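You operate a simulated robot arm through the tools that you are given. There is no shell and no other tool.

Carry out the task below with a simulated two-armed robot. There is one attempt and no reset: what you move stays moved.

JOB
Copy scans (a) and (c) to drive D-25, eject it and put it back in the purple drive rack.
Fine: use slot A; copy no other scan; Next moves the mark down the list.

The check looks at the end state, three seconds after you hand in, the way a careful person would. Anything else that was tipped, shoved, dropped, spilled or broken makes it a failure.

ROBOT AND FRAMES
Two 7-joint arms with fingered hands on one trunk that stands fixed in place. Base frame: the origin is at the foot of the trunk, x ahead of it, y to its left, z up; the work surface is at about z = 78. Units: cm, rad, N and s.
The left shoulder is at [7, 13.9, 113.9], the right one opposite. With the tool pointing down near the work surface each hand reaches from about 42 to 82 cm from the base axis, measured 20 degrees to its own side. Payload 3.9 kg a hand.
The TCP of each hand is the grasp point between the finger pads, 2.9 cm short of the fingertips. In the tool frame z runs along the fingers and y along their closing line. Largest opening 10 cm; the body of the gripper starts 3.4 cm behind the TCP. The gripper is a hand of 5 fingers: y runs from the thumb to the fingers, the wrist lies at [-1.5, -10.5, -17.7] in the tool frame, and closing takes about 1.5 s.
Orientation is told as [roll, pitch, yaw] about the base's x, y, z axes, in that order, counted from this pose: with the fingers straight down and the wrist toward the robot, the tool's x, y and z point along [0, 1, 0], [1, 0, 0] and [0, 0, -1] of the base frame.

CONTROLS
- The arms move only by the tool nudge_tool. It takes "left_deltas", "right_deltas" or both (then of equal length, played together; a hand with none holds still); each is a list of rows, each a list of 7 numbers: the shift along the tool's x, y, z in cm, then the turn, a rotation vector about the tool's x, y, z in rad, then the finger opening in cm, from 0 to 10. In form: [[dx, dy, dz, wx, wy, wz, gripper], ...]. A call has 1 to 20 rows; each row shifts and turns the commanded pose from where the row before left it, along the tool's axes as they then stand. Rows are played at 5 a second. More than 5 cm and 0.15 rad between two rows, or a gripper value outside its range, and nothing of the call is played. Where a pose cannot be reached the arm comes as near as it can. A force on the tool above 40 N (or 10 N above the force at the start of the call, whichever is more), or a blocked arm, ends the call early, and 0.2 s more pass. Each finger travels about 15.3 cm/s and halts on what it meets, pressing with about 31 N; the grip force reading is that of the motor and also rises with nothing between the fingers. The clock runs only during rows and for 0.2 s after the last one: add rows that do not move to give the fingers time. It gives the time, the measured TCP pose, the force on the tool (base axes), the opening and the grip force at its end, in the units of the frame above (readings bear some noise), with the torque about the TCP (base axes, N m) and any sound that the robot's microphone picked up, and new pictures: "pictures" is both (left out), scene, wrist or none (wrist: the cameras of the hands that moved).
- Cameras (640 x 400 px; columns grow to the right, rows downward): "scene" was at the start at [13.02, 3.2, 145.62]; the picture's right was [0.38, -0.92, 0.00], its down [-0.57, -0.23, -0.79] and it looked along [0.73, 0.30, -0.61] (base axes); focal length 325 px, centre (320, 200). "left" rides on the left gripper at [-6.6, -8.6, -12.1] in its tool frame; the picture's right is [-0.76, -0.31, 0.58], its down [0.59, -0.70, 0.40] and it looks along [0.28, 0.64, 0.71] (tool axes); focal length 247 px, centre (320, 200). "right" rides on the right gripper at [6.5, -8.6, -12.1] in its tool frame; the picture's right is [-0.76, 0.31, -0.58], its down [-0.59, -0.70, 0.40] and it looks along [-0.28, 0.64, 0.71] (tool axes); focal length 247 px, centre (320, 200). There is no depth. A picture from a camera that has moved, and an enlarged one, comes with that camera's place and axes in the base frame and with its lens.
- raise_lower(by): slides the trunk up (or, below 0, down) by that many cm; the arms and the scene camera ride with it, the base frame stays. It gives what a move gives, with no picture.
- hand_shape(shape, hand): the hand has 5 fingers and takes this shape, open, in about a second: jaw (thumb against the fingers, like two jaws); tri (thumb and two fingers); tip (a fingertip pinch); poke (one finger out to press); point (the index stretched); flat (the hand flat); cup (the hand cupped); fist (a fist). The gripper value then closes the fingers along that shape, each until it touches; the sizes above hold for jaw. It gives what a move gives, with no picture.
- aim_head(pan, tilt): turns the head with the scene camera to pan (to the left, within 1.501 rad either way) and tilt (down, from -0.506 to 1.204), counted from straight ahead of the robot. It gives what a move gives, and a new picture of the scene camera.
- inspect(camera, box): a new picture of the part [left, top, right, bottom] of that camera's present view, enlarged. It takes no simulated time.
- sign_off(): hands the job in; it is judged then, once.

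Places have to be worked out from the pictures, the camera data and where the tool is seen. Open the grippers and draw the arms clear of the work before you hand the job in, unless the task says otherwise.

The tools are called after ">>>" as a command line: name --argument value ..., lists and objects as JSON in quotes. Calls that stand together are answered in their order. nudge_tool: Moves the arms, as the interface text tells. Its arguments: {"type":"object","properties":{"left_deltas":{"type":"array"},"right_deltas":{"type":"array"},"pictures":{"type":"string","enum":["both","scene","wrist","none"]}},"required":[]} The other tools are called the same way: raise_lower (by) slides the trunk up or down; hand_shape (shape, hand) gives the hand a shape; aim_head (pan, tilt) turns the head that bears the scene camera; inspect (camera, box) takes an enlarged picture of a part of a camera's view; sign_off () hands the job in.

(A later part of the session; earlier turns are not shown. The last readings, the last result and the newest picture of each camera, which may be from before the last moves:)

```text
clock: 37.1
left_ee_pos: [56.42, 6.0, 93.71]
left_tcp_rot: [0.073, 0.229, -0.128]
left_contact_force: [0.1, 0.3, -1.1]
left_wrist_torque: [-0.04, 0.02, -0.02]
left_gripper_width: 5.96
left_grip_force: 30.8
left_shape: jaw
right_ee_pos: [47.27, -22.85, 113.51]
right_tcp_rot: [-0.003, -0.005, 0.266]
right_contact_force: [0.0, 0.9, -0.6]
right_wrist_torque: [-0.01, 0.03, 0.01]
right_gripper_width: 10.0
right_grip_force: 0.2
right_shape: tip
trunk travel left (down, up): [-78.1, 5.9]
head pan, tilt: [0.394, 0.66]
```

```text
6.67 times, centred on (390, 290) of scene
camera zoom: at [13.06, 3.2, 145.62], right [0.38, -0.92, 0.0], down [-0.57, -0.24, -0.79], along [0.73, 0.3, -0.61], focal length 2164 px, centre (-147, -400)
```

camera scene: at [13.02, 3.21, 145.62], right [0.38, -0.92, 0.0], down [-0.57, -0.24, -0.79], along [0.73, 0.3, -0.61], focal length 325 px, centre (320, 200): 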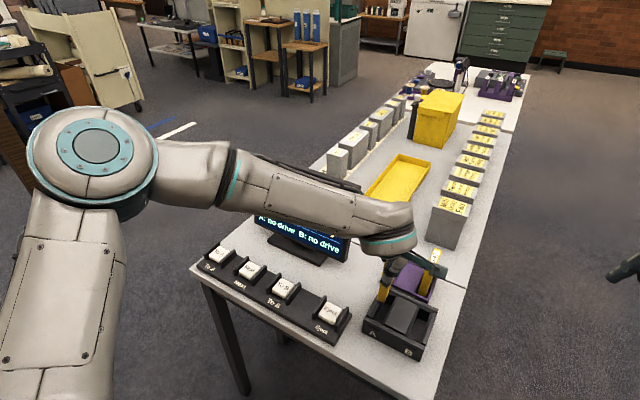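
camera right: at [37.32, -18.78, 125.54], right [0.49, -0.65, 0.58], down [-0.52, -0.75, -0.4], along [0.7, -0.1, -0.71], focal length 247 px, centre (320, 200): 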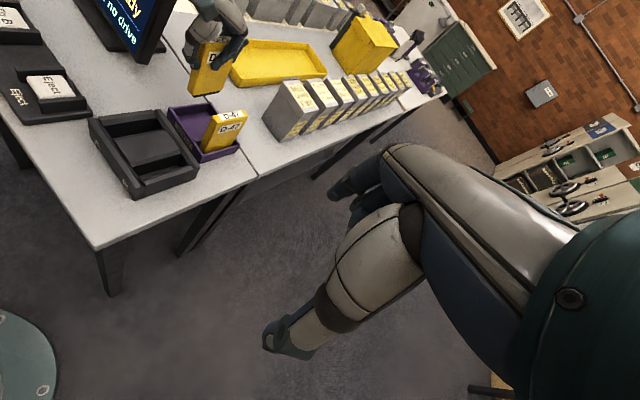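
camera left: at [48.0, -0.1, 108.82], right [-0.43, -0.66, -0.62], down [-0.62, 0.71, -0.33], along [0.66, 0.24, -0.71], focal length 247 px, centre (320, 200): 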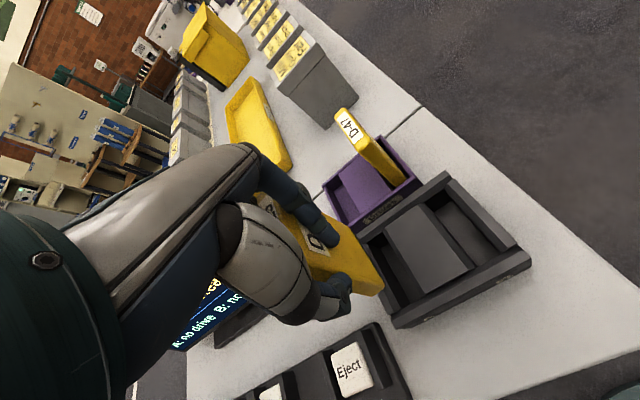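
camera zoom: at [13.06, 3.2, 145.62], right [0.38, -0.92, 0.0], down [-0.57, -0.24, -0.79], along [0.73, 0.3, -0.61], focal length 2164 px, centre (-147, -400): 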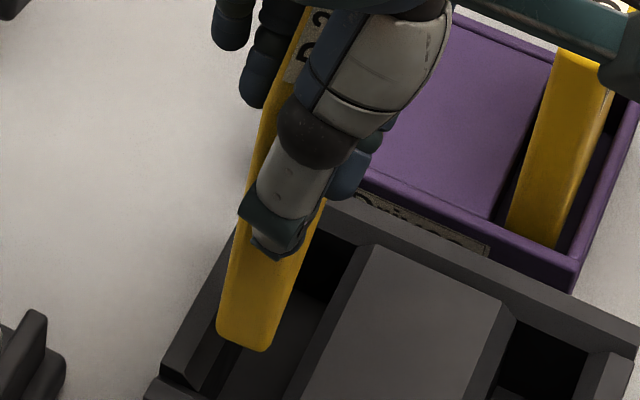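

The drive is level again. Its bottom centre is near [57.0, 6.6, 86.3]; I shift it by about (+0.55, −0.37) to centre it on slot A and lower 2 cm, then check force and view.

>>> nudge_tool --left_deltas '[[-0.286, 0.577, -0.156, 0, 0, 0, 5.5], [0, 0, 0, 0, 0, 0, 5.5], [-0.0355, 0.1135, 0.4857, 0, 0, 0, 5.5], [-0.0355, 0.1135, 0.4857, 0, 0, 0, 5.5], [-0.0355, 0.1135, 0.4857, 0, 0, 0, 5.5], [-0.0355, 0.1135, 0.4857, 0, 0, 0, 5.5], [0, 0, 0, 0, 0, 0, 5.5], [0, 0, 0, 0, 0, 0, 5.5]]' --pictures "none"

>>> inspect --camera "left" --box '[310, 160, 430, 290]'

>>> inspect --camera "right" --box '[110, 60, 190, 140]'

>>> inspect --camera "scene" --box '[365, 270, 415, 330]'

```text
clock: 38.9
left_ee_pos: [57.04, 5.59, 91.77]
left_tcp_rot: [0.074, 0.226, -0.129]
left_contact_force: [-0.8, -0.2, -2.5]
left_wrist_torque: [0.0, 0.02, -0.01]
left_gripper_width: 5.94
left_grip_force: 30.7
left_shape: jaw
right_ee_pos: [47.43, -22.96, 113.36]
right_tcp_rot: [-0.001, -0.005, 0.268]
right_contact_force: [0.2, -0.1, 0.1]
right_wrist_torque: [0.03, 0.03, 0.0]
right_gripper_width: 9.99
right_grip_force: 0.0
right_shape: tip
trunk travel left (down, up): [-78.1, 5.9]
head pan, tilt: [0.394, 0.66]
```

```text
3.08 times, centred on (370, 225) of left
camera zoom: at [50.45, -1.0, 105.12], right [-0.53, -0.65, -0.55], down [-0.68, 0.71, -0.19], along [0.51, 0.27, -0.82], focal length 760 px, centre (166, 123)
```

zoom: 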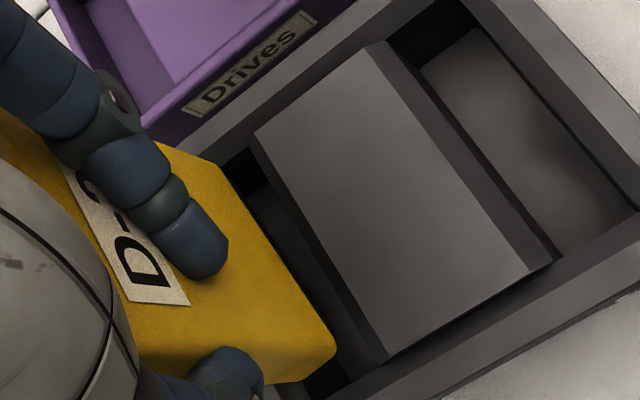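

```text
5.00 times, centred on (150, 100) of right
camera zoom: at [37.31, -18.83, 125.55], right [0.49, -0.65, 0.58], down [-0.52, -0.75, -0.4], along [0.7, -0.1, -0.71], focal length 1235 px, centre (1170, 700)
```

zoom: 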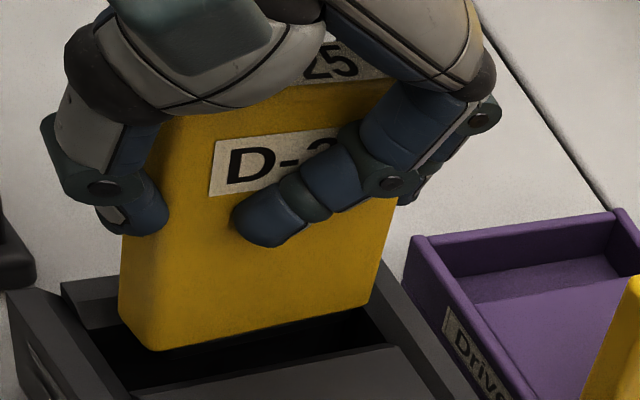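

```text
6.67 times, centred on (390, 300) of scene
camera zoom: at [13.06, 3.2, 145.62], right [0.38, -0.92, 0.0], down [-0.57, -0.24, -0.79], along [0.73, 0.3, -0.61], focal length 2164 px, centre (-147, -467)
```

zoom: 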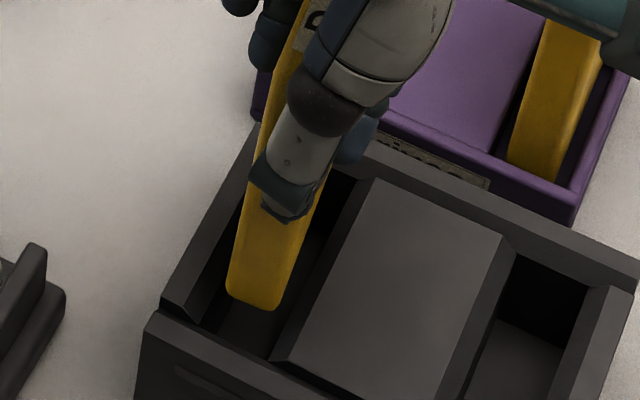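

It hangs straight over the slot with roughly even gaps; near-wall clearance looks smallest, so I shift forward 0.35 cm and lower another 1.5 cm in small steps.

>>> nudge_tool --left_deltas '[[0.05, 0.338, -0.075, 0, 0, 0, 5.5], [-0.0355, 0.1135, 0.4857, 0, 0, 0, 5.5], [-0.0355, 0.1135, 0.4857, 0, 0, 0, 5.5], [-0.0355, 0.1135, 0.4857, 0, 0, 0, 5.5], [0, 0, 0, 0, 0, 0, 5.5]]' --pictures "none"

>>> inspect --camera "right" --box '[110, 60, 190, 140]'

>>> inspect --camera "scene" --box '[365, 270, 415, 330]'

```text
clock: 40.1
left_ee_pos: [57.08, 5.44, 90.71]
left_tcp_rot: [0.07, 0.22, -0.129]
left_contact_force: [-6.3, -0.3, 20.6]
left_wrist_torque: [0.03, -0.49, -0.08]
left_gripper_width: 5.92
left_grip_force: 30.9
left_shape: jaw
right_ee_pos: [47.01, -22.97, 113.69]
right_tcp_rot: [-0.001, -0.009, 0.267]
right_contact_force: [0.4, -1.3, -0.7]
right_wrist_torque: [-0.02, -0.01, 0.02]
right_gripper_width: 9.98
right_grip_force: 0.0
right_shape: tip
trunk travel left (down, up): [-78.1, 5.9]
head pan, tilt: [0.394, 0.66]
```

```text
5.00 times, centred on (150, 100) of right
camera zoom: at [36.87, -18.86, 125.71], right [0.49, -0.65, 0.58], down [-0.52, -0.75, -0.4], along [0.7, -0.1, -0.71], focal length 1235 px, centre (1170, 700)
```

zoom: 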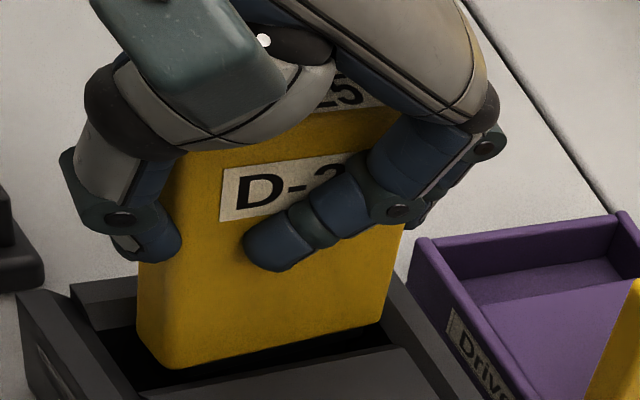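

```text
6.67 times, centred on (390, 300) of scene
camera zoom: at [12.54, 3.16, 145.7], right [0.38, -0.92, 0.0], down [-0.56, -0.23, -0.79], along [0.73, 0.3, -0.61], focal length 2164 px, centre (-147, -467)
```

zoom: 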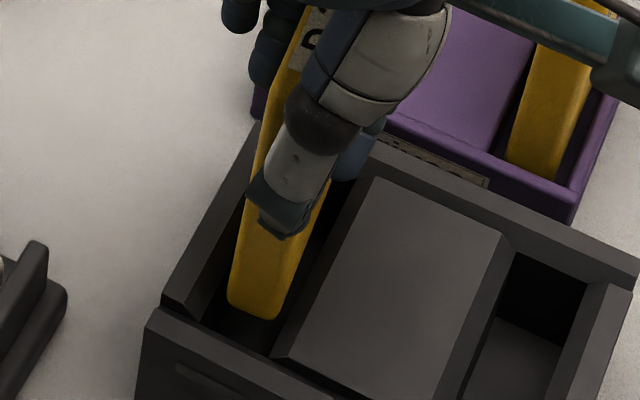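

Contact again (+20 N up), and the torque says it's at the drive's far end. I zoom in on that far corner to see what it touches.

>>> inspect --camera "right" --box '[140, 100, 180, 140]'

>>> inspect --camera "left" --box '[320, 150, 400, 230]'

>>> inspect --camera "scene" --box '[380, 280, 410, 315]'

```text
10.00 times, centred on (160, 120) of right
camera zoom: at [36.87, -18.86, 125.71], right [0.49, -0.65, 0.58], down [-0.52, -0.75, -0.4], along [0.7, -0.1, -0.71], focal length 2470 px, centre (1920, 1000)
```

zoom: 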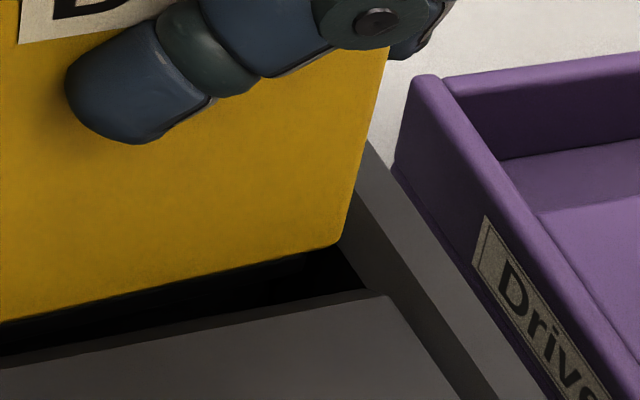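

```text
5.00 times, centred on (360, 190) of left
camera zoom: at [50.46, -1.03, 104.0], right [-0.52, -0.65, -0.55], down [-0.68, 0.71, -0.19], along [0.51, 0.27, -0.81], focal length 1235 px, centre (120, 250)
```

zoom: 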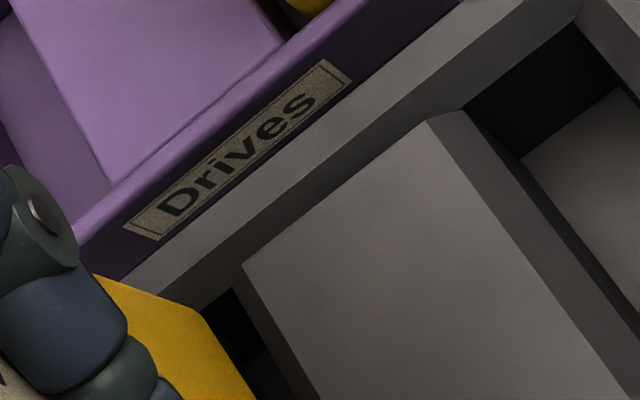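

```text
11.43 times, centred on (395, 298) of scene
camera zoom: at [12.54, 3.16, 145.7], right [0.38, -0.92, 0.0], down [-0.56, -0.23, -0.79], along [0.73, 0.3, -0.61], focal length 3710 px, centre (-537, -914)
```

zoom: 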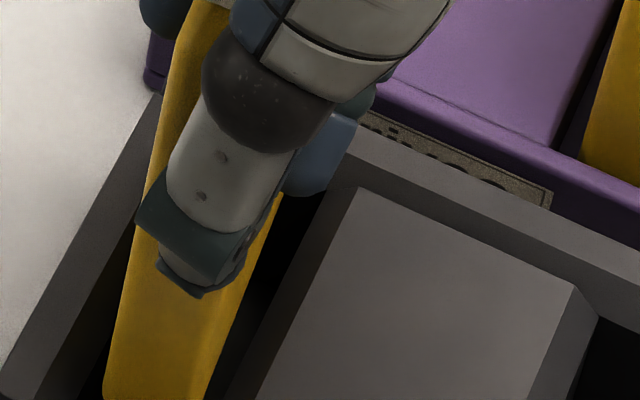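

The zoom shows the drive's far bottom corner resting on the far wall's chamfer, with over 1 cm spare at the near end. I lift 1 cm, shift back 0.6 cm and look.

>>> nudge_tool --left_deltas '[[0.0355, -0.1135, -0.4857, 0, 0, 0, 5.5], [0.0355, -0.1135, -0.4857, 0, 0, 0, 5.5], [0, -0.585, 0.135, 0, 0, 0, 5.5], [0, 0, 0, 0, 0, 0, 5.5], [0, 0, 0, 0, 0, 0, 5.5]]' --pictures "none"

>>> inspect --camera "right" --box '[110, 60, 190, 140]'

>>> inspect --camera "scene" --box '[365, 270, 415, 330]'

>>> inspect --camera "left" --box '[310, 160, 430, 290]'

```text
clock: 41.3
left_ee_pos: [56.57, 5.71, 91.19]
left_tcp_rot: [0.072, 0.228, -0.128]
left_contact_force: [0.7, -1.2, -1.8]
left_wrist_torque: [-0.1, 0.06, -0.01]
left_gripper_width: 5.93
left_grip_force: 30.6
left_shape: jaw
right_ee_pos: [47.34, -22.96, 113.54]
right_tcp_rot: [-0.002, -0.006, 0.266]
right_contact_force: [0.3, 0.3, -0.3]
right_wrist_torque: [0.0, 0.02, 0.03]
right_gripper_width: 9.95
right_grip_force: 0.1
right_shape: tip
trunk travel left (down, up): [-78.1, 5.9]
head pan, tilt: [0.394, 0.66]
```

```text
5.00 times, centred on (150, 100) of right
camera zoom: at [37.3, -18.84, 125.54], right [0.49, -0.65, 0.58], down [-0.52, -0.75, -0.4], along [0.7, -0.1, -0.71], focal length 1235 px, centre (1170, 700)
```

zoom: 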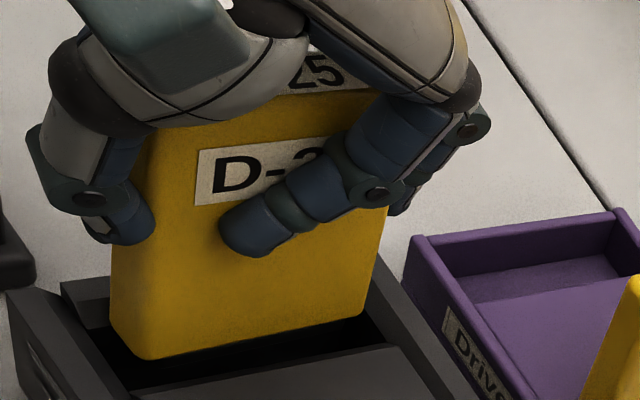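

```text
6.67 times, centred on (390, 300) of scene
camera zoom: at [13.05, 3.18, 145.62], right [0.38, -0.92, 0.0], down [-0.57, -0.23, -0.79], along [0.73, 0.3, -0.61], focal length 2164 px, centre (-147, -467)
```

zoom: 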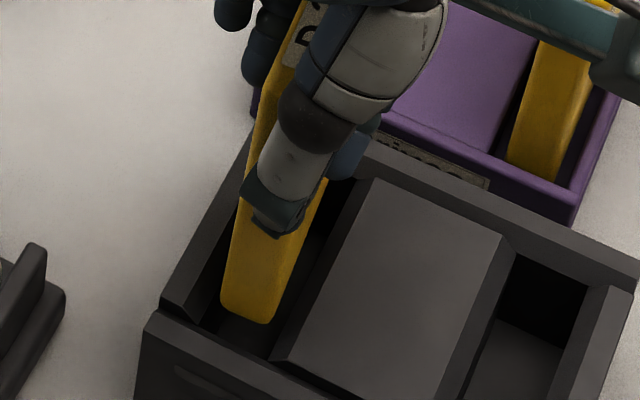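

```text
3.08 times, centred on (370, 225) of left
camera zoom: at [50.17, -0.9, 104.64], right [-0.53, -0.65, -0.55], down [-0.68, 0.71, -0.19], along [0.51, 0.27, -0.82], focal length 760 px, centre (166, 123)
```

zoom: 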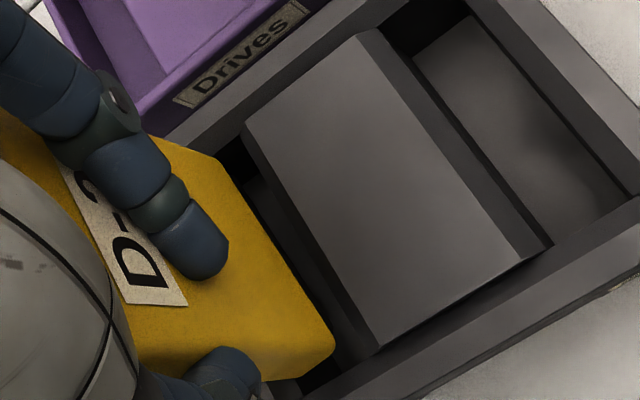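

Now both ends show a gap. I lower again in half-centimetre steps, 2 cm total.

>>> nudge_tool --left_deltas '[[-0.0355, 0.1135, 0.4857, 0, 0, 0, 5.5], [-0.0355, 0.1135, 0.4857, 0, 0, 0, 5.5], [-0.0355, 0.1135, 0.4857, 0, 0, 0, 5.5], [0, 0, 0, 0, 0, 0, 5.5]]' --pictures "none"

>>> inspect --camera "right" --box '[110, 60, 190, 140]'

>>> inspect --camera "scene" --box '[365, 270, 415, 330]'

```text
clock: 42.3
left_ee_pos: [56.76, 5.56, 89.71]
left_tcp_rot: [0.073, 0.227, -0.127]
left_contact_force: [-0.6, -3.1, -1.6]
left_wrist_torque: [-0.19, 0.02, -0.14]
left_gripper_width: 5.97
left_grip_force: 30.6
left_shape: jaw
right_ee_pos: [47.34, -23.05, 113.45]
right_tcp_rot: [-0.002, -0.005, 0.268]
right_contact_force: [-0.1, -0.2, 0.7]
right_wrist_torque: [-0.01, 0.01, 0.01]
right_gripper_width: 9.99
right_grip_force: 0.1
right_shape: tip
trunk travel left (down, up): [-78.1, 5.9]
head pan, tilt: [0.394, 0.66]
```

```text
5.00 times, centred on (150, 100) of right
camera zoom: at [37.29, -18.87, 125.54], right [0.49, -0.65, 0.58], down [-0.52, -0.75, -0.4], along [0.7, -0.1, -0.71], focal length 1235 px, centre (1170, 700)
```

zoom: 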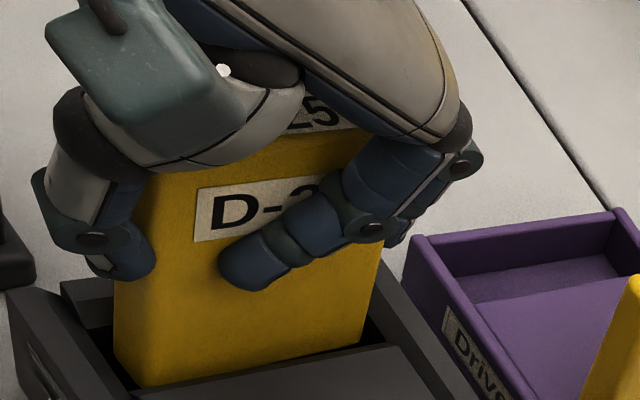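

```text
6.67 times, centred on (390, 300) of scene
camera zoom: at [13.04, 3.15, 145.62], right [0.38, -0.92, 0.0], down [-0.57, -0.23, -0.79], along [0.73, 0.3, -0.61], focal length 2164 px, centre (-147, -467)
```

zoom: 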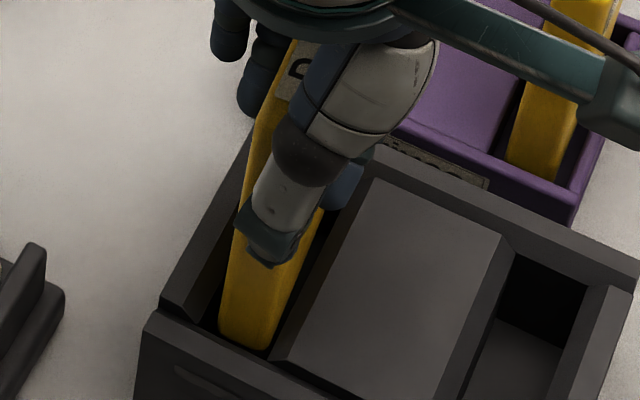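

It is entering the slot freely, with only a slight push from the left wall (−3 N in y). I ease right 0.12 cm and lower another 1.5 cm.

>>> nudge_tool --left_deltas '[[-0.12, 0, 0, 0, 0, 0, 5.5], [-0.0355, 0.1135, 0.4857, 0, 0, 0, 5.5], [-0.0355, 0.1135, 0.4857, 0, 0, 0, 5.5], [-0.0355, 0.1135, 0.4857, 0, 0, 0, 5.5], [0, 0, 0, 0, 0, 0, 5.5]]' --pictures "none"

>>> inspect --camera "right" --box '[110, 60, 190, 140]'

>>> inspect --camera "scene" --box '[365, 270, 415, 330]'

```text
clock: 43.5
left_ee_pos: [56.66, 5.58, 88.09]
left_tcp_rot: [0.073, 0.227, -0.128]
left_contact_force: [-0.3, -1.9, -1.9]
left_wrist_torque: [-0.15, 0.03, -0.03]
left_gripper_width: 5.93
left_grip_force: 31.0
left_shape: jaw
right_ee_pos: [47.32, -23.02, 113.49]
right_tcp_rot: [-0.001, -0.005, 0.267]
right_contact_force: [0.7, -0.2, -0.9]
right_wrist_torque: [0.03, -0.02, 0.0]
right_gripper_width: 10.0
right_grip_force: 0.2
right_shape: tip
trunk travel left (down, up): [-78.1, 5.9]
head pan, tilt: [0.394, 0.66]
```

```text
5.00 times, centred on (150, 100) of right
camera zoom: at [37.29, -18.85, 125.55], right [0.49, -0.65, 0.58], down [-0.52, -0.75, -0.4], along [0.7, -0.1, -0.71], focal length 1235 px, centre (1170, 700)
```

zoom: 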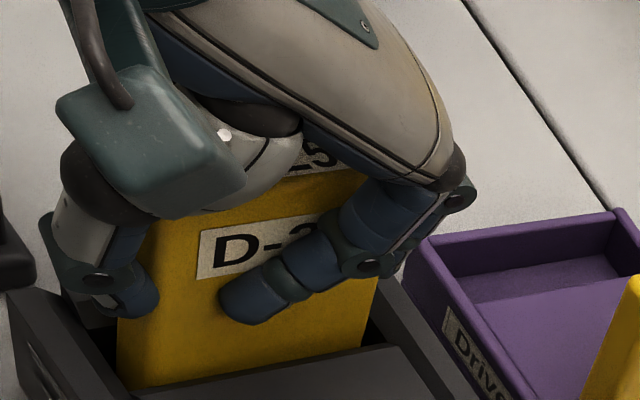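

```text
6.67 times, centred on (390, 300) of scene
camera zoom: at [13.04, 3.18, 145.62], right [0.38, -0.92, 0.0], down [-0.57, -0.23, -0.79], along [0.73, 0.3, -0.61], focal length 2164 px, centre (-147, -467)
```

zoom: 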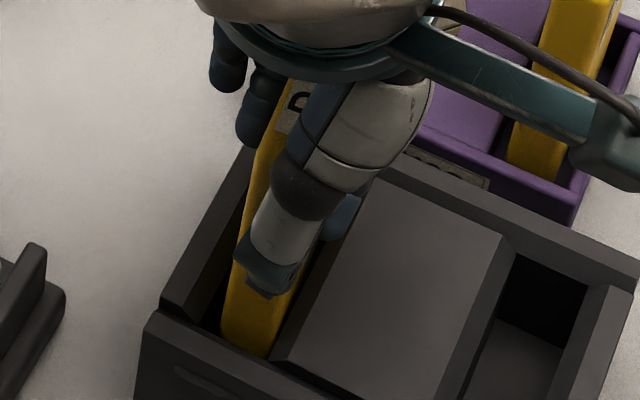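

The drive is about 3 cm into the slot with negligible force. I lower another 0.8 cm, keeping the fingertips above the dock walls.

>>> nudge_tool --left_deltas '[[-0.0785, 0.091, 0.3886, 0, 0, 0, 5.5], [-0.0285, 0.091, 0.3886, 0, 0, 0, 5.5], [0, 0, 0, 0, 0, 0, 5.5]]' --pictures "scene"

>>> inspect --camera "right" --box '[110, 60, 190, 140]'

>>> inspect --camera "left" --box '[300, 150, 460, 290]'

```text
clock: 44.3
left_ee_pos: [56.74, 5.51, 87.48]
left_tcp_rot: [0.074, 0.224, -0.127]
left_contact_force: [0.2, 0.7, 4.0]
left_wrist_torque: [-0.05, -0.19, -0.04]
left_gripper_width: 5.93
left_grip_force: 31.4
left_shape: jaw
right_ee_pos: [47.24, -22.96, 113.56]
right_tcp_rot: [-0.003, -0.005, 0.267]
right_contact_force: [0.1, 0.0, -0.6]
right_wrist_torque: [0.0, 0.0, -0.01]
right_gripper_width: 9.96
right_grip_force: 0.0
right_shape: tip
trunk travel left (down, up): [-78.1, 5.9]
head pan, tilt: [0.394, 0.66]
camera scene: at [12.96, 3.19, 145.64], right [0.38, -0.92, 0.0], down [-0.56, -0.23, -0.79], along [0.73, 0.3, -0.61], focal length 325 px, centre (320, 200)
```

scene: 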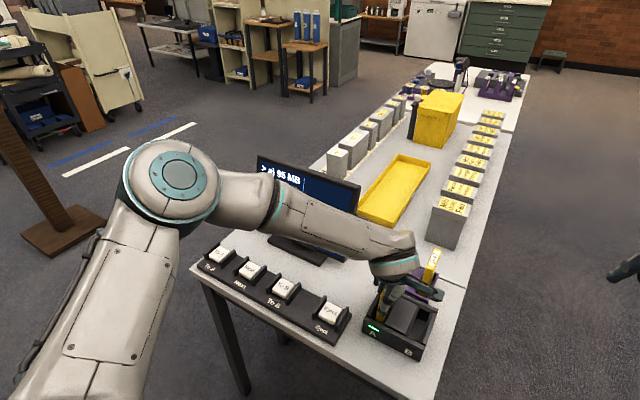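

```text
5.00 times, centred on (150, 100) of right
camera zoom: at [37.23, -18.84, 125.58], right [0.49, -0.65, 0.58], down [-0.52, -0.75, -0.4], along [0.7, -0.1, -0.71], focal length 1235 px, centre (1170, 700)
```

zoom: 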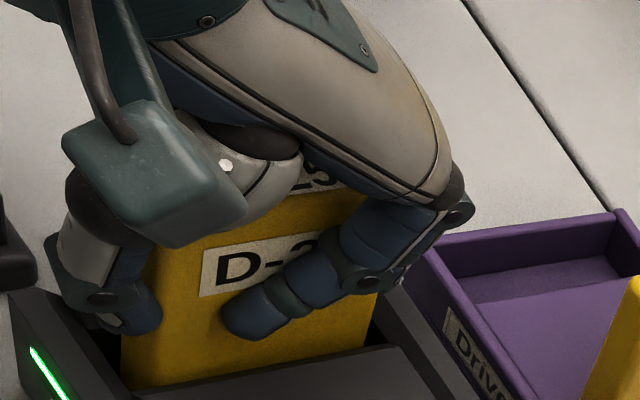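

```text
2.86 times, centred on (380, 220) of left
camera zoom: at [50.1, -1.11, 100.87], right [-0.53, -0.65, -0.55], down [-0.68, 0.71, -0.19], along [0.51, 0.27, -0.82], focal length 706 px, centre (149, 143)
```

zoom: 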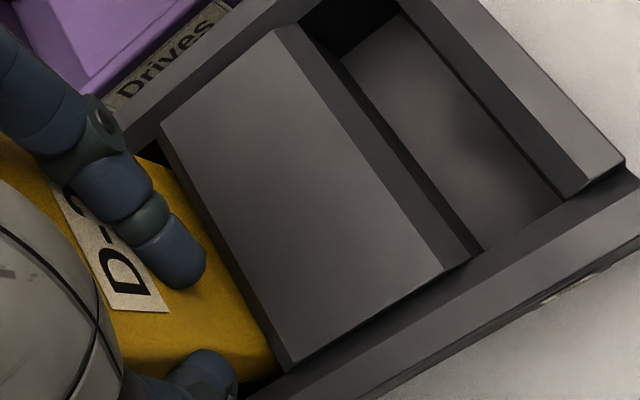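

A green light came on at slot A and the force shows it has bottomed (+4 N) — D-25 is seated. I open the hand gently, only part-way at first.

>>> nudge_tool --left_deltas '[[0, 0, 0, 0, 0, 0, 6.2], [0, 0, 0, 0, 0, 0, 6.8], [0, 0, 0, 0, 0, 0, 7.4], [0, 0, 0, 0, 0, 0, 7.8], [0, 0, 0, 0, 0, 0, 7.8]]' --pictures "none"

>>> inspect --camera "right" --box '[100, 50, 200, 150]'

>>> inspect --camera "left" --box '[240, 120, 480, 390]'

>>> inspect --camera "scene" --box '[345, 250, 445, 350]'

```text
clock: 45.5
left_ee_pos: [56.73, 5.41, 87.45]
left_tcp_rot: [0.073, 0.225, -0.126]
left_contact_force: [2.9, -0.5, 0.4]
left_wrist_torque: [0.01, -0.11, -0.07]
left_gripper_width: 8.01
left_grip_force: 0.0
left_shape: jaw
right_ee_pos: [47.39, -22.96, 113.44]
right_tcp_rot: [-0.003, -0.006, 0.267]
right_contact_force: [0.0, 0.5, -0.3]
right_wrist_torque: [-0.01, 0.0, 0.0]
right_gripper_width: 9.96
right_grip_force: 0.1
right_shape: tip
trunk travel left (down, up): [-78.1, 5.9]
head pan, tilt: [0.394, 0.66]
```

```text
4.00 times, centred on (150, 100) of right
camera zoom: at [37.31, -18.84, 125.54], right [0.49, -0.65, 0.58], down [-0.52, -0.75, -0.4], along [0.7, -0.1, -0.71], focal length 988 px, centre (1000, 600)
```

zoom: 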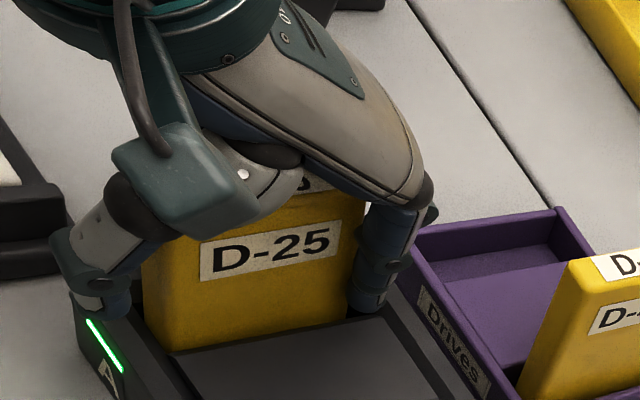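

```text
1.48 times, centred on (360, 255) of left
camera zoom: at [50.14, -1.12, 100.77], right [-0.53, -0.65, -0.55], down [-0.68, 0.71, -0.19], along [0.51, 0.27, -0.82], focal length 366 px, centre (261, 118)
```

zoom: 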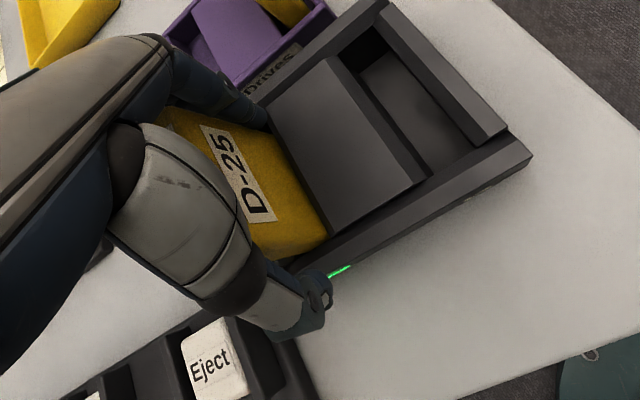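

```text
4.00 times, centred on (395, 300) of scene
camera zoom: at [13.06, 3.19, 145.62], right [0.38, -0.92, 0.0], down [-0.57, -0.23, -0.79], along [0.73, 0.3, -0.61], focal length 1299 px, centre (20, -200)
```

zoom: 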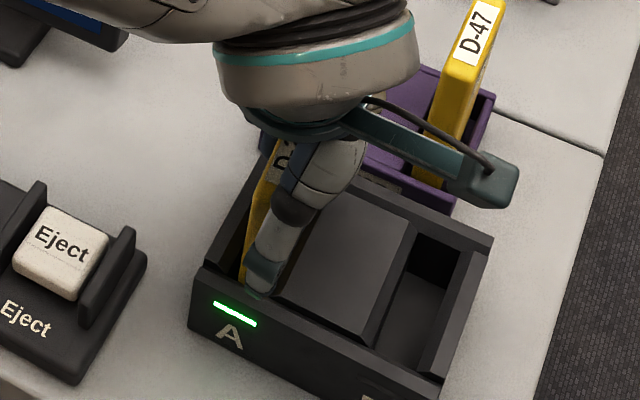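

D-25 stands upright in slot A, hand open to 8 cm. I lift straight up slowly so that nothing drags the drive.

>>> nudge_tool --left_deltas '[[0.0355, -0.1135, -0.4857, 0, 0, 0, 8.2], [0.0355, -0.1135, -0.4857, 0, 0, 0, 8.6], [0.0355, -0.1135, -0.4857, 0, 0, 0, 9], [0.0355, -0.1135, -0.4857, 0, 0, 0, 9.4], [0, 0, 0, 0, 0, 0, 9.4]]' --pictures "none"

>>> inspect --camera "right" --box '[100, 50, 200, 150]'

>>> inspect --camera "scene" --box '[345, 250, 445, 350]'

```text
clock: 46.7
left_ee_pos: [56.59, 5.51, 89.47]
left_tcp_rot: [0.074, 0.226, -0.125]
left_contact_force: [0.3, -0.2, 0.5]
left_wrist_torque: [-0.02, -0.02, 0.02]
left_gripper_width: 9.38
left_grip_force: 0.1
left_shape: jaw
right_ee_pos: [47.36, -23.06, 113.42]
right_tcp_rot: [-0.002, -0.006, 0.267]
right_contact_force: [-1.2, -0.1, -0.2]
right_wrist_torque: [0.0, 0.04, -0.04]
right_gripper_width: 9.97
right_grip_force: 0.1
right_shape: tip
trunk travel left (down, up): [-78.1, 5.9]
head pan, tilt: [0.394, 0.66]
```

```text
4.00 times, centred on (150, 100) of right
camera zoom: at [37.29, -18.83, 125.55], right [0.49, -0.65, 0.58], down [-0.52, -0.75, -0.4], along [0.7, -0.1, -0.71], focal length 988 px, centre (1000, 600)
```

zoom: 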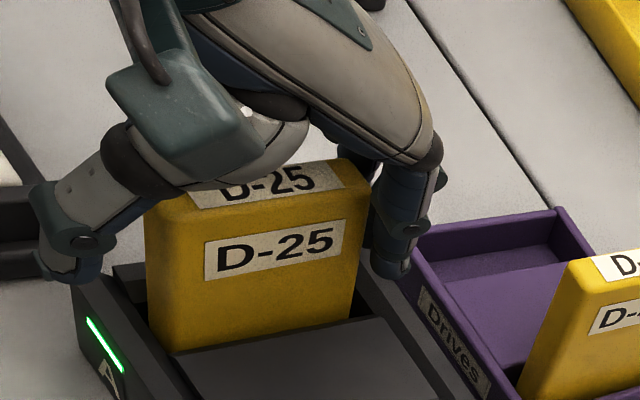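

```text
4.00 times, centred on (395, 300) of scene
camera zoom: at [13.04, 3.2, 145.62], right [0.38, -0.92, 0.0], down [-0.57, -0.23, -0.79], along [0.73, 0.3, -0.61], focal length 1299 px, centre (20, -200)
```

zoom: 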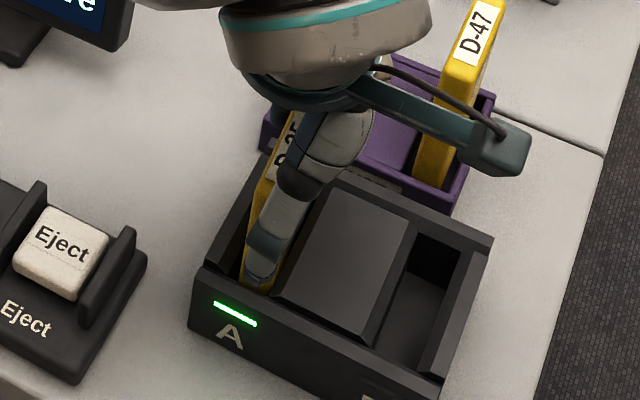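

The hand is clear and D-25 stays put. I lift well above it and then look at the whole scene and screen.

>>> nudge_tool --left_deltas '[[0.142, -0.454, -1.943, 0, 0, 0, 10], [0.213, -0.681, -2.914, 0, 0, 0, 10], [0.213, -0.681, -2.914, 0, 0, 0, 10], [0.213, -0.681, -2.914, 0, 0, 0, 10], [0.213, -0.681, -2.914, 0, 0, 0, 10], [0.213, -0.681, -2.914, 0, 0, 0, 10], [0, 0, 0, -0.11, 0, 0, 10], [0, 0, 0, -0.115, 0, 0, 10], [0, 0, 0, 0, -0.07, 0, 10], [0, 0, 0, 0, 0, 0, 10]]' --pictures "both"

```text
clock: 48.9
left_ee_pos: [56.76, 5.54, 106.47]
left_tcp_rot: [0.0, 0.002, -0.142]
left_contact_force: [0.0, 0.0, 0.1]
left_wrist_torque: [0.01, 0.0, 0.0]
left_gripper_width: 9.94
left_grip_force: 0.1
left_shape: jaw
right_ee_pos: [47.31, -22.92, 113.42]
right_tcp_rot: [-0.001, -0.005, 0.269]
right_contact_force: [-0.6, -0.5, -1.1]
right_wrist_torque: [0.02, 0.01, 0.03]
right_gripper_width: 9.97
right_grip_force: 0.1
right_shape: tip
trunk travel left (down, up): [-78.1, 5.9]
head pan, tilt: [0.394, 0.66]
camera scene: at [13.01, 3.16, 145.63], right [0.38, -0.92, 0.0], down [-0.57, -0.23, -0.79], along [0.73, 0.3, -0.61], focal length 325 px, centre (320, 200)
camera left: at [47.41, 0.23, 118.71], right [-0.41, -0.7, -0.58], down [-0.61, 0.68, -0.4], along [0.67, 0.19, -0.71], focal length 247 px, centre (320, 200)
```

scene: 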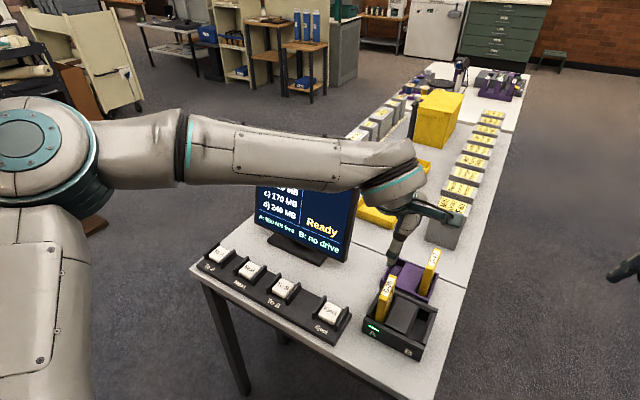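
left: 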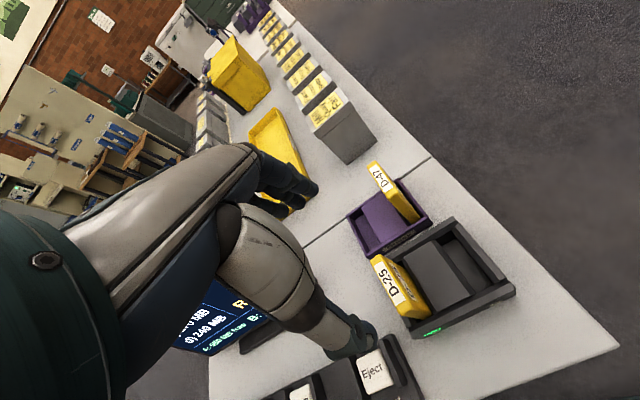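

The screen's A line has changed to something like "... free". I zoom in to read it.

>>> inspect --camera "scene" --box '[250, 170, 365, 260]'

>>> inspect --camera "left" --box '[340, 140, 540, 360]'

>>> inspect --camera "scene" --box '[190, 235, 355, 345]'

```text
4.44 times, centred on (308, 215) of scene
camera zoom: at [13.01, 3.16, 145.63], right [0.38, -0.92, 0.0], down [-0.57, -0.23, -0.79], along [0.73, 0.3, -0.61], focal length 1443 px, centre (376, 133)
```

zoom: 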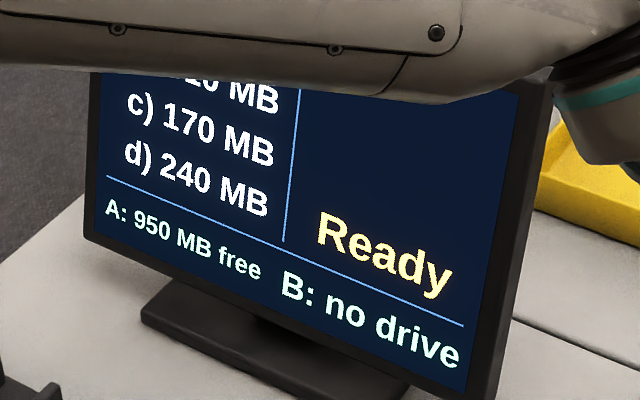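

```text
1.82 times, centred on (440, 250) of left
camera zoom: at [47.41, 0.23, 118.71], right [-0.41, -0.7, -0.58], down [-0.61, 0.68, -0.4], along [0.67, 0.19, -0.71], focal length 449 px, centre (102, 109)
```

zoom: 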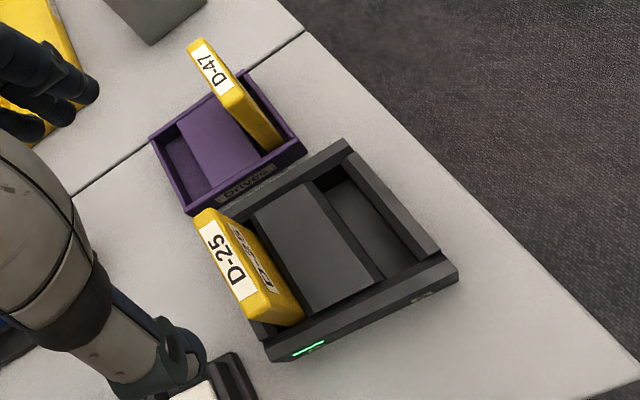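

```text
3.64 times, centred on (272, 290) of scene
camera zoom: at [13.01, 3.16, 145.63], right [0.38, -0.92, 0.0], down [-0.57, -0.23, -0.79], along [0.73, 0.3, -0.61], focal length 1181 px, centre (493, -127)
```

zoom: 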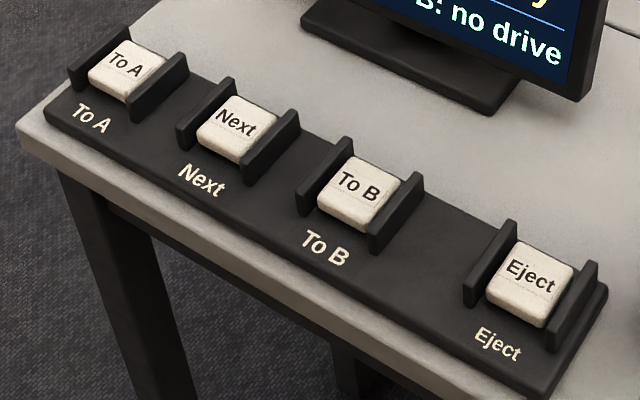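

The screen reads "A: 950 MB free" and Ready. To A's key top is near [58.0, 51.0, 81]. I turn the left hand, back it away from the monitor and carry it high over to above To A.

>>> nudge_tool --left_deltas '[[0, 0, 0, 0, 0, -0.118, 10], [0, 0, 0, 0, 0, -0.118, 10], [0, 0, 0, 0, 0, -0.118, 10], [0, 0, 0, 0, 0, -0.118, 10], [0, 0, 0, 0, 0, -0.12, 10], [1.74, -3.6, 0, 0, 0, 0, 10], [1.74, -3.6, 0, 0, 0, 0, 10], [4.14, 2.0, 0, 0, 0, 0, 10], [4.14, 2.0, 0, 0, 0, 0, 10], [4.14, 2.0, 0, 0, 0, 0, 10], [4.14, 2.0, 0, 0, 0, 0, 10], [4.14, 2.0, 0, 0, 0, 0, 10], [4.14, 2.0, 0, 0, 0, 0, 10], [4.14, 2.0, 0, 0, 0, 0, 10], [4.14, 2.0, 0, 0, 0, 0, 10], [4.14, 2.0, 0, 0, 0, 0, 10], [4.14, 2.0, 0, 0, 0, 0, 10], [-1.91, 3.96, 0, 0, 0, 0, 10], [-1.91, 3.96, 0, 0, 0, 0, 10], [0, 0, 0, 0, 0, 0, 10]]' --pictures "none"

>>> hand_shape --hand "left" --shape "poke"

>>> inspect --camera "scene" --box '[0, 0, 640, 400]'

>>> inspect --camera "left" --box '[0, 0, 640, 400]'

```text
clock: 53.1
left_ee_pos: [57.27, 51.38, 106.72]
left_tcp_rot: [0.001, -0.002, 0.45]
left_contact_force: [-0.9, 0.4, -0.4]
left_wrist_torque: [0.03, -0.05, 0.02]
left_gripper_width: 10.0
left_grip_force: 0.0
left_shape: jaw
left hand out of reach, approached as far as the arm can: row 18
right_ee_pos: [47.04, -23.08, 113.6]
right_tcp_rot: [-0.002, -0.008, 0.266]
right_contact_force: [-0.5, -0.2, 0.7]
right_wrist_torque: [0.01, -0.04, -0.02]
right_gripper_width: 10.01
right_grip_force: 0.1
right_shape: tip
trunk travel left (down, up): [-78.1, 5.9]
head pan, tilt: [0.394, 0.66]
```

```text
clock: 54.0
left_ee_pos: [57.5, 51.39, 106.48]
left_tcp_rot: [0.001, 0.001, 0.449]
left_contact_force: [0.9, 0.1, -0.6]
left_wrist_torque: [0.0, 0.02, 0.0]
left_gripper_width: 0.02
left_grip_force: 0.0
left_shape: poke
right_ee_pos: [47.35, -22.75, 113.55]
right_tcp_rot: [-0.001, -0.005, 0.266]
right_contact_force: [-0.3, -0.2, 0.2]
right_wrist_torque: [-0.01, 0.0, 0.04]
right_gripper_width: 9.97
right_grip_force: 0.1
right_shape: tip
trunk travel left (down, up): [-78.1, 5.9]
head pan, tilt: [0.394, 0.66]
```

```text
1.00 times, centred on (320, 200) of scene (not enlarged: the box is as wide or as high as the picture)
camera zoom: at [13.04, 3.22, 145.62], right [0.38, -0.92, 0.0], down [-0.57, -0.24, -0.79], along [0.73, 0.3, -0.61], focal length 325 px, centre (320, 200)
```

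zoom: 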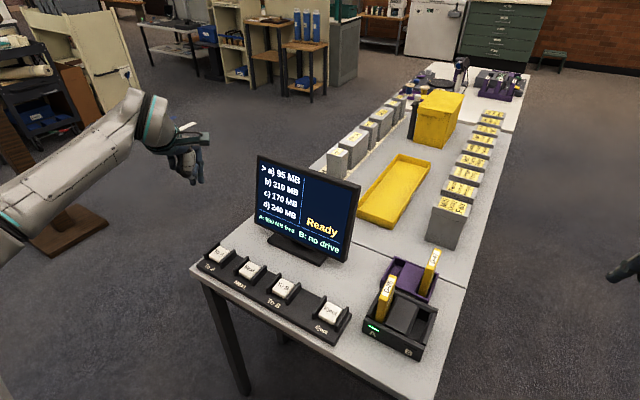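

```text
1.00 times, centred on (320, 200) of left (not enlarged: the box is as wide or as high as the picture)
camera zoom: at [52.75, 41.85, 118.75], right [0.05, -0.81, -0.58], down [-0.89, 0.23, -0.4], along [0.45, 0.53, -0.71], focal length 247 px, centre (320, 200)
```

zoom: 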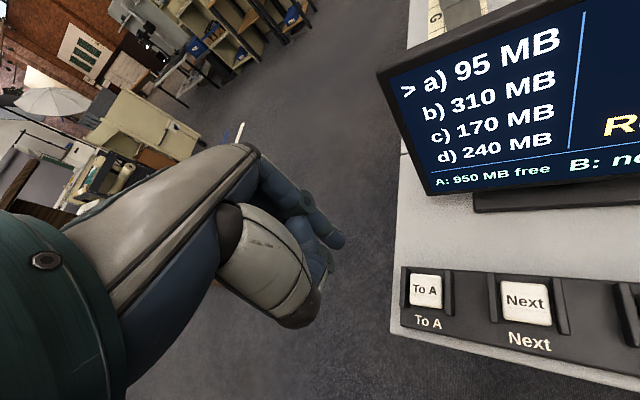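

The screen is fully visible: mark ">" is on a). I zoom in to locate the poke fingertip.

>>> inspect --camera "scene" --box '[140, 120, 230, 200]'

>>> inspect --camera "left" --box '[220, 150, 460, 350]'

>>> inspect --camera "scene" --box '[195, 235, 275, 290]'

```text
5.00 times, centred on (185, 160) of scene
camera zoom: at [13.04, 3.22, 145.62], right [0.38, -0.92, 0.0], down [-0.57, -0.24, -0.79], along [0.73, 0.3, -0.61], focal length 1623 px, centre (995, 400)
```

zoom: 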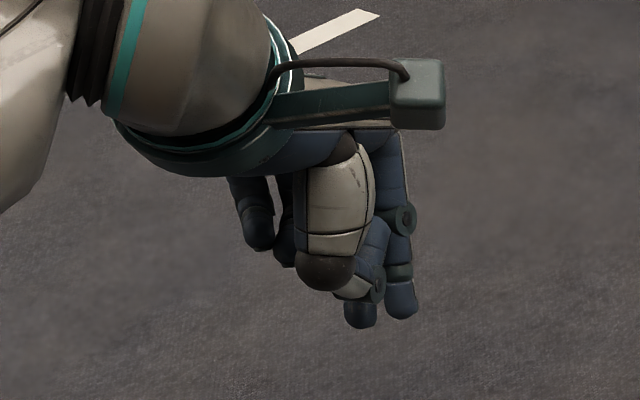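

```text
2.00 times, centred on (340, 250) of left
camera zoom: at [52.75, 41.85, 118.75], right [0.05, -0.81, -0.58], down [-0.89, 0.23, -0.4], along [0.45, 0.53, -0.71], focal length 494 px, centre (280, 100)
```

zoom: 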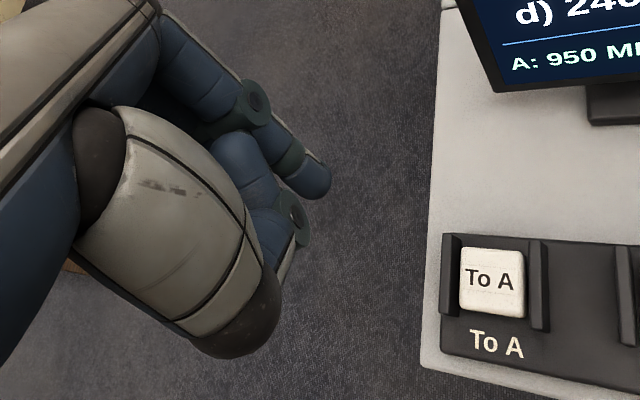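

```text
7.27 times, centred on (235, 262) of scene
camera zoom: at [13.04, 3.22, 145.62], right [0.38, -0.92, 0.0], down [-0.57, -0.24, -0.79], along [0.73, 0.3, -0.61], focal length 2361 px, centre (938, -254)
```

zoom: 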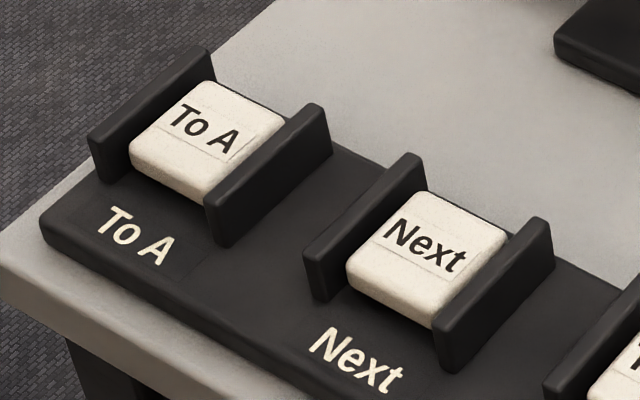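

The index fingertip is at about [57.5, 50.2, 104.7] (≈2 cm below TCP level), and the key top at about [57.5, 50.6, 82]. I line up and lower to a few centimetres above the key.

>>> nudge_tool --left_deltas '[[0.41, 0.31, 0, 0, 0, 0, 0], [0, 0, 4, 0, 0, 0, 0], [0, 0, 4, 0, 0, 0, 0], [0, 0, 4, 0, 0, 0, 0], [0, 0, 3, 0, 0, 0, 0], [0, 0, 2, 0, 0, 0, 0], [0, 0, 0, 0, 0, 0, 0], [0, 0, 0, 0, 0, 0, 0]]' --pictures "both"

>>> inspect --camera "scene" --box '[180, 200, 280, 290]'

>>> inspect --camera "left" --box '[220, 100, 480, 300]'

```text
clock: 55.8
left_ee_pos: [57.66, 51.89, 89.42]
left_tcp_rot: [0.003, 0.001, 0.45]
left_contact_force: [0.5, -0.2, 0.7]
left_wrist_torque: [-0.01, 0.0, 0.04]
left_gripper_width: 0.0
left_grip_force: 0.1
left_shape: poke
right_ee_pos: [47.41, -23.01, 113.51]
right_tcp_rot: [-0.002, -0.005, 0.267]
right_contact_force: [-0.3, -0.8, 0.4]
right_wrist_torque: [-0.03, -0.02, 0.0]
right_gripper_width: 9.98
right_grip_force: 0.0
right_shape: tip
trunk travel left (down, up): [-78.1, 5.9]
head pan, tilt: [0.394, 0.66]
camera scene: at [13.03, 3.2, 145.62], right [0.38, -0.92, 0.0], down [-0.57, -0.23, -0.79], along [0.73, 0.3, -0.61], focal length 325 px, centre (320, 200)
camera left: at [52.87, 42.37, 101.74], right [0.05, -0.81, -0.58], down [-0.89, 0.23, -0.4], along [0.45, 0.53, -0.71], focal length 247 px, centre (320, 200)
```

scene: 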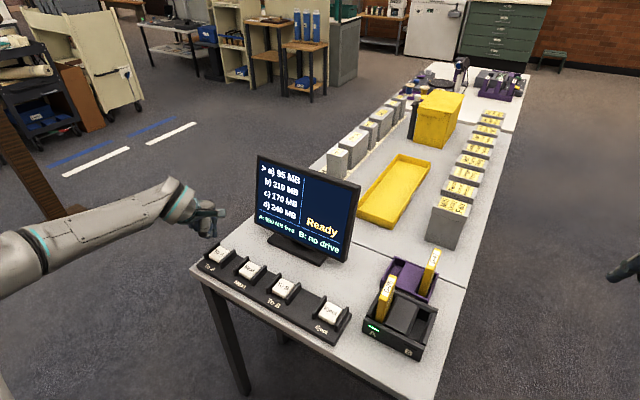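
left: 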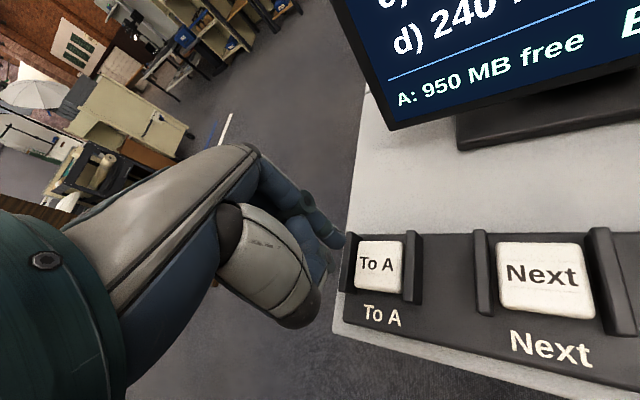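

```text
4.44 times, centred on (230, 245) of scene
camera zoom: at [13.03, 3.2, 145.62], right [0.38, -0.92, 0.0], down [-0.57, -0.23, -0.79], along [0.73, 0.3, -0.61], focal length 1443 px, centre (720, 0)
```

zoom: 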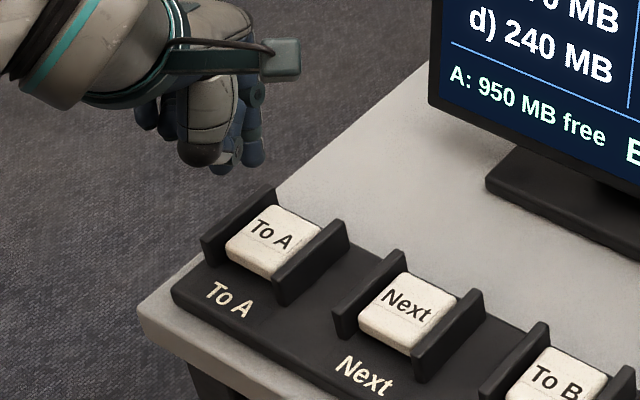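

```text
2.00 times, centred on (350, 200) of left
camera zoom: at [52.87, 42.37, 101.74], right [0.05, -0.81, -0.58], down [-0.89, 0.23, -0.4], along [0.45, 0.53, -0.71], focal length 494 px, centre (260, 200)
```

zoom: 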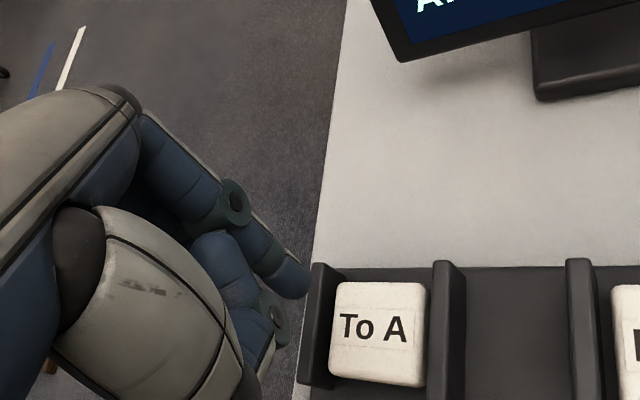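

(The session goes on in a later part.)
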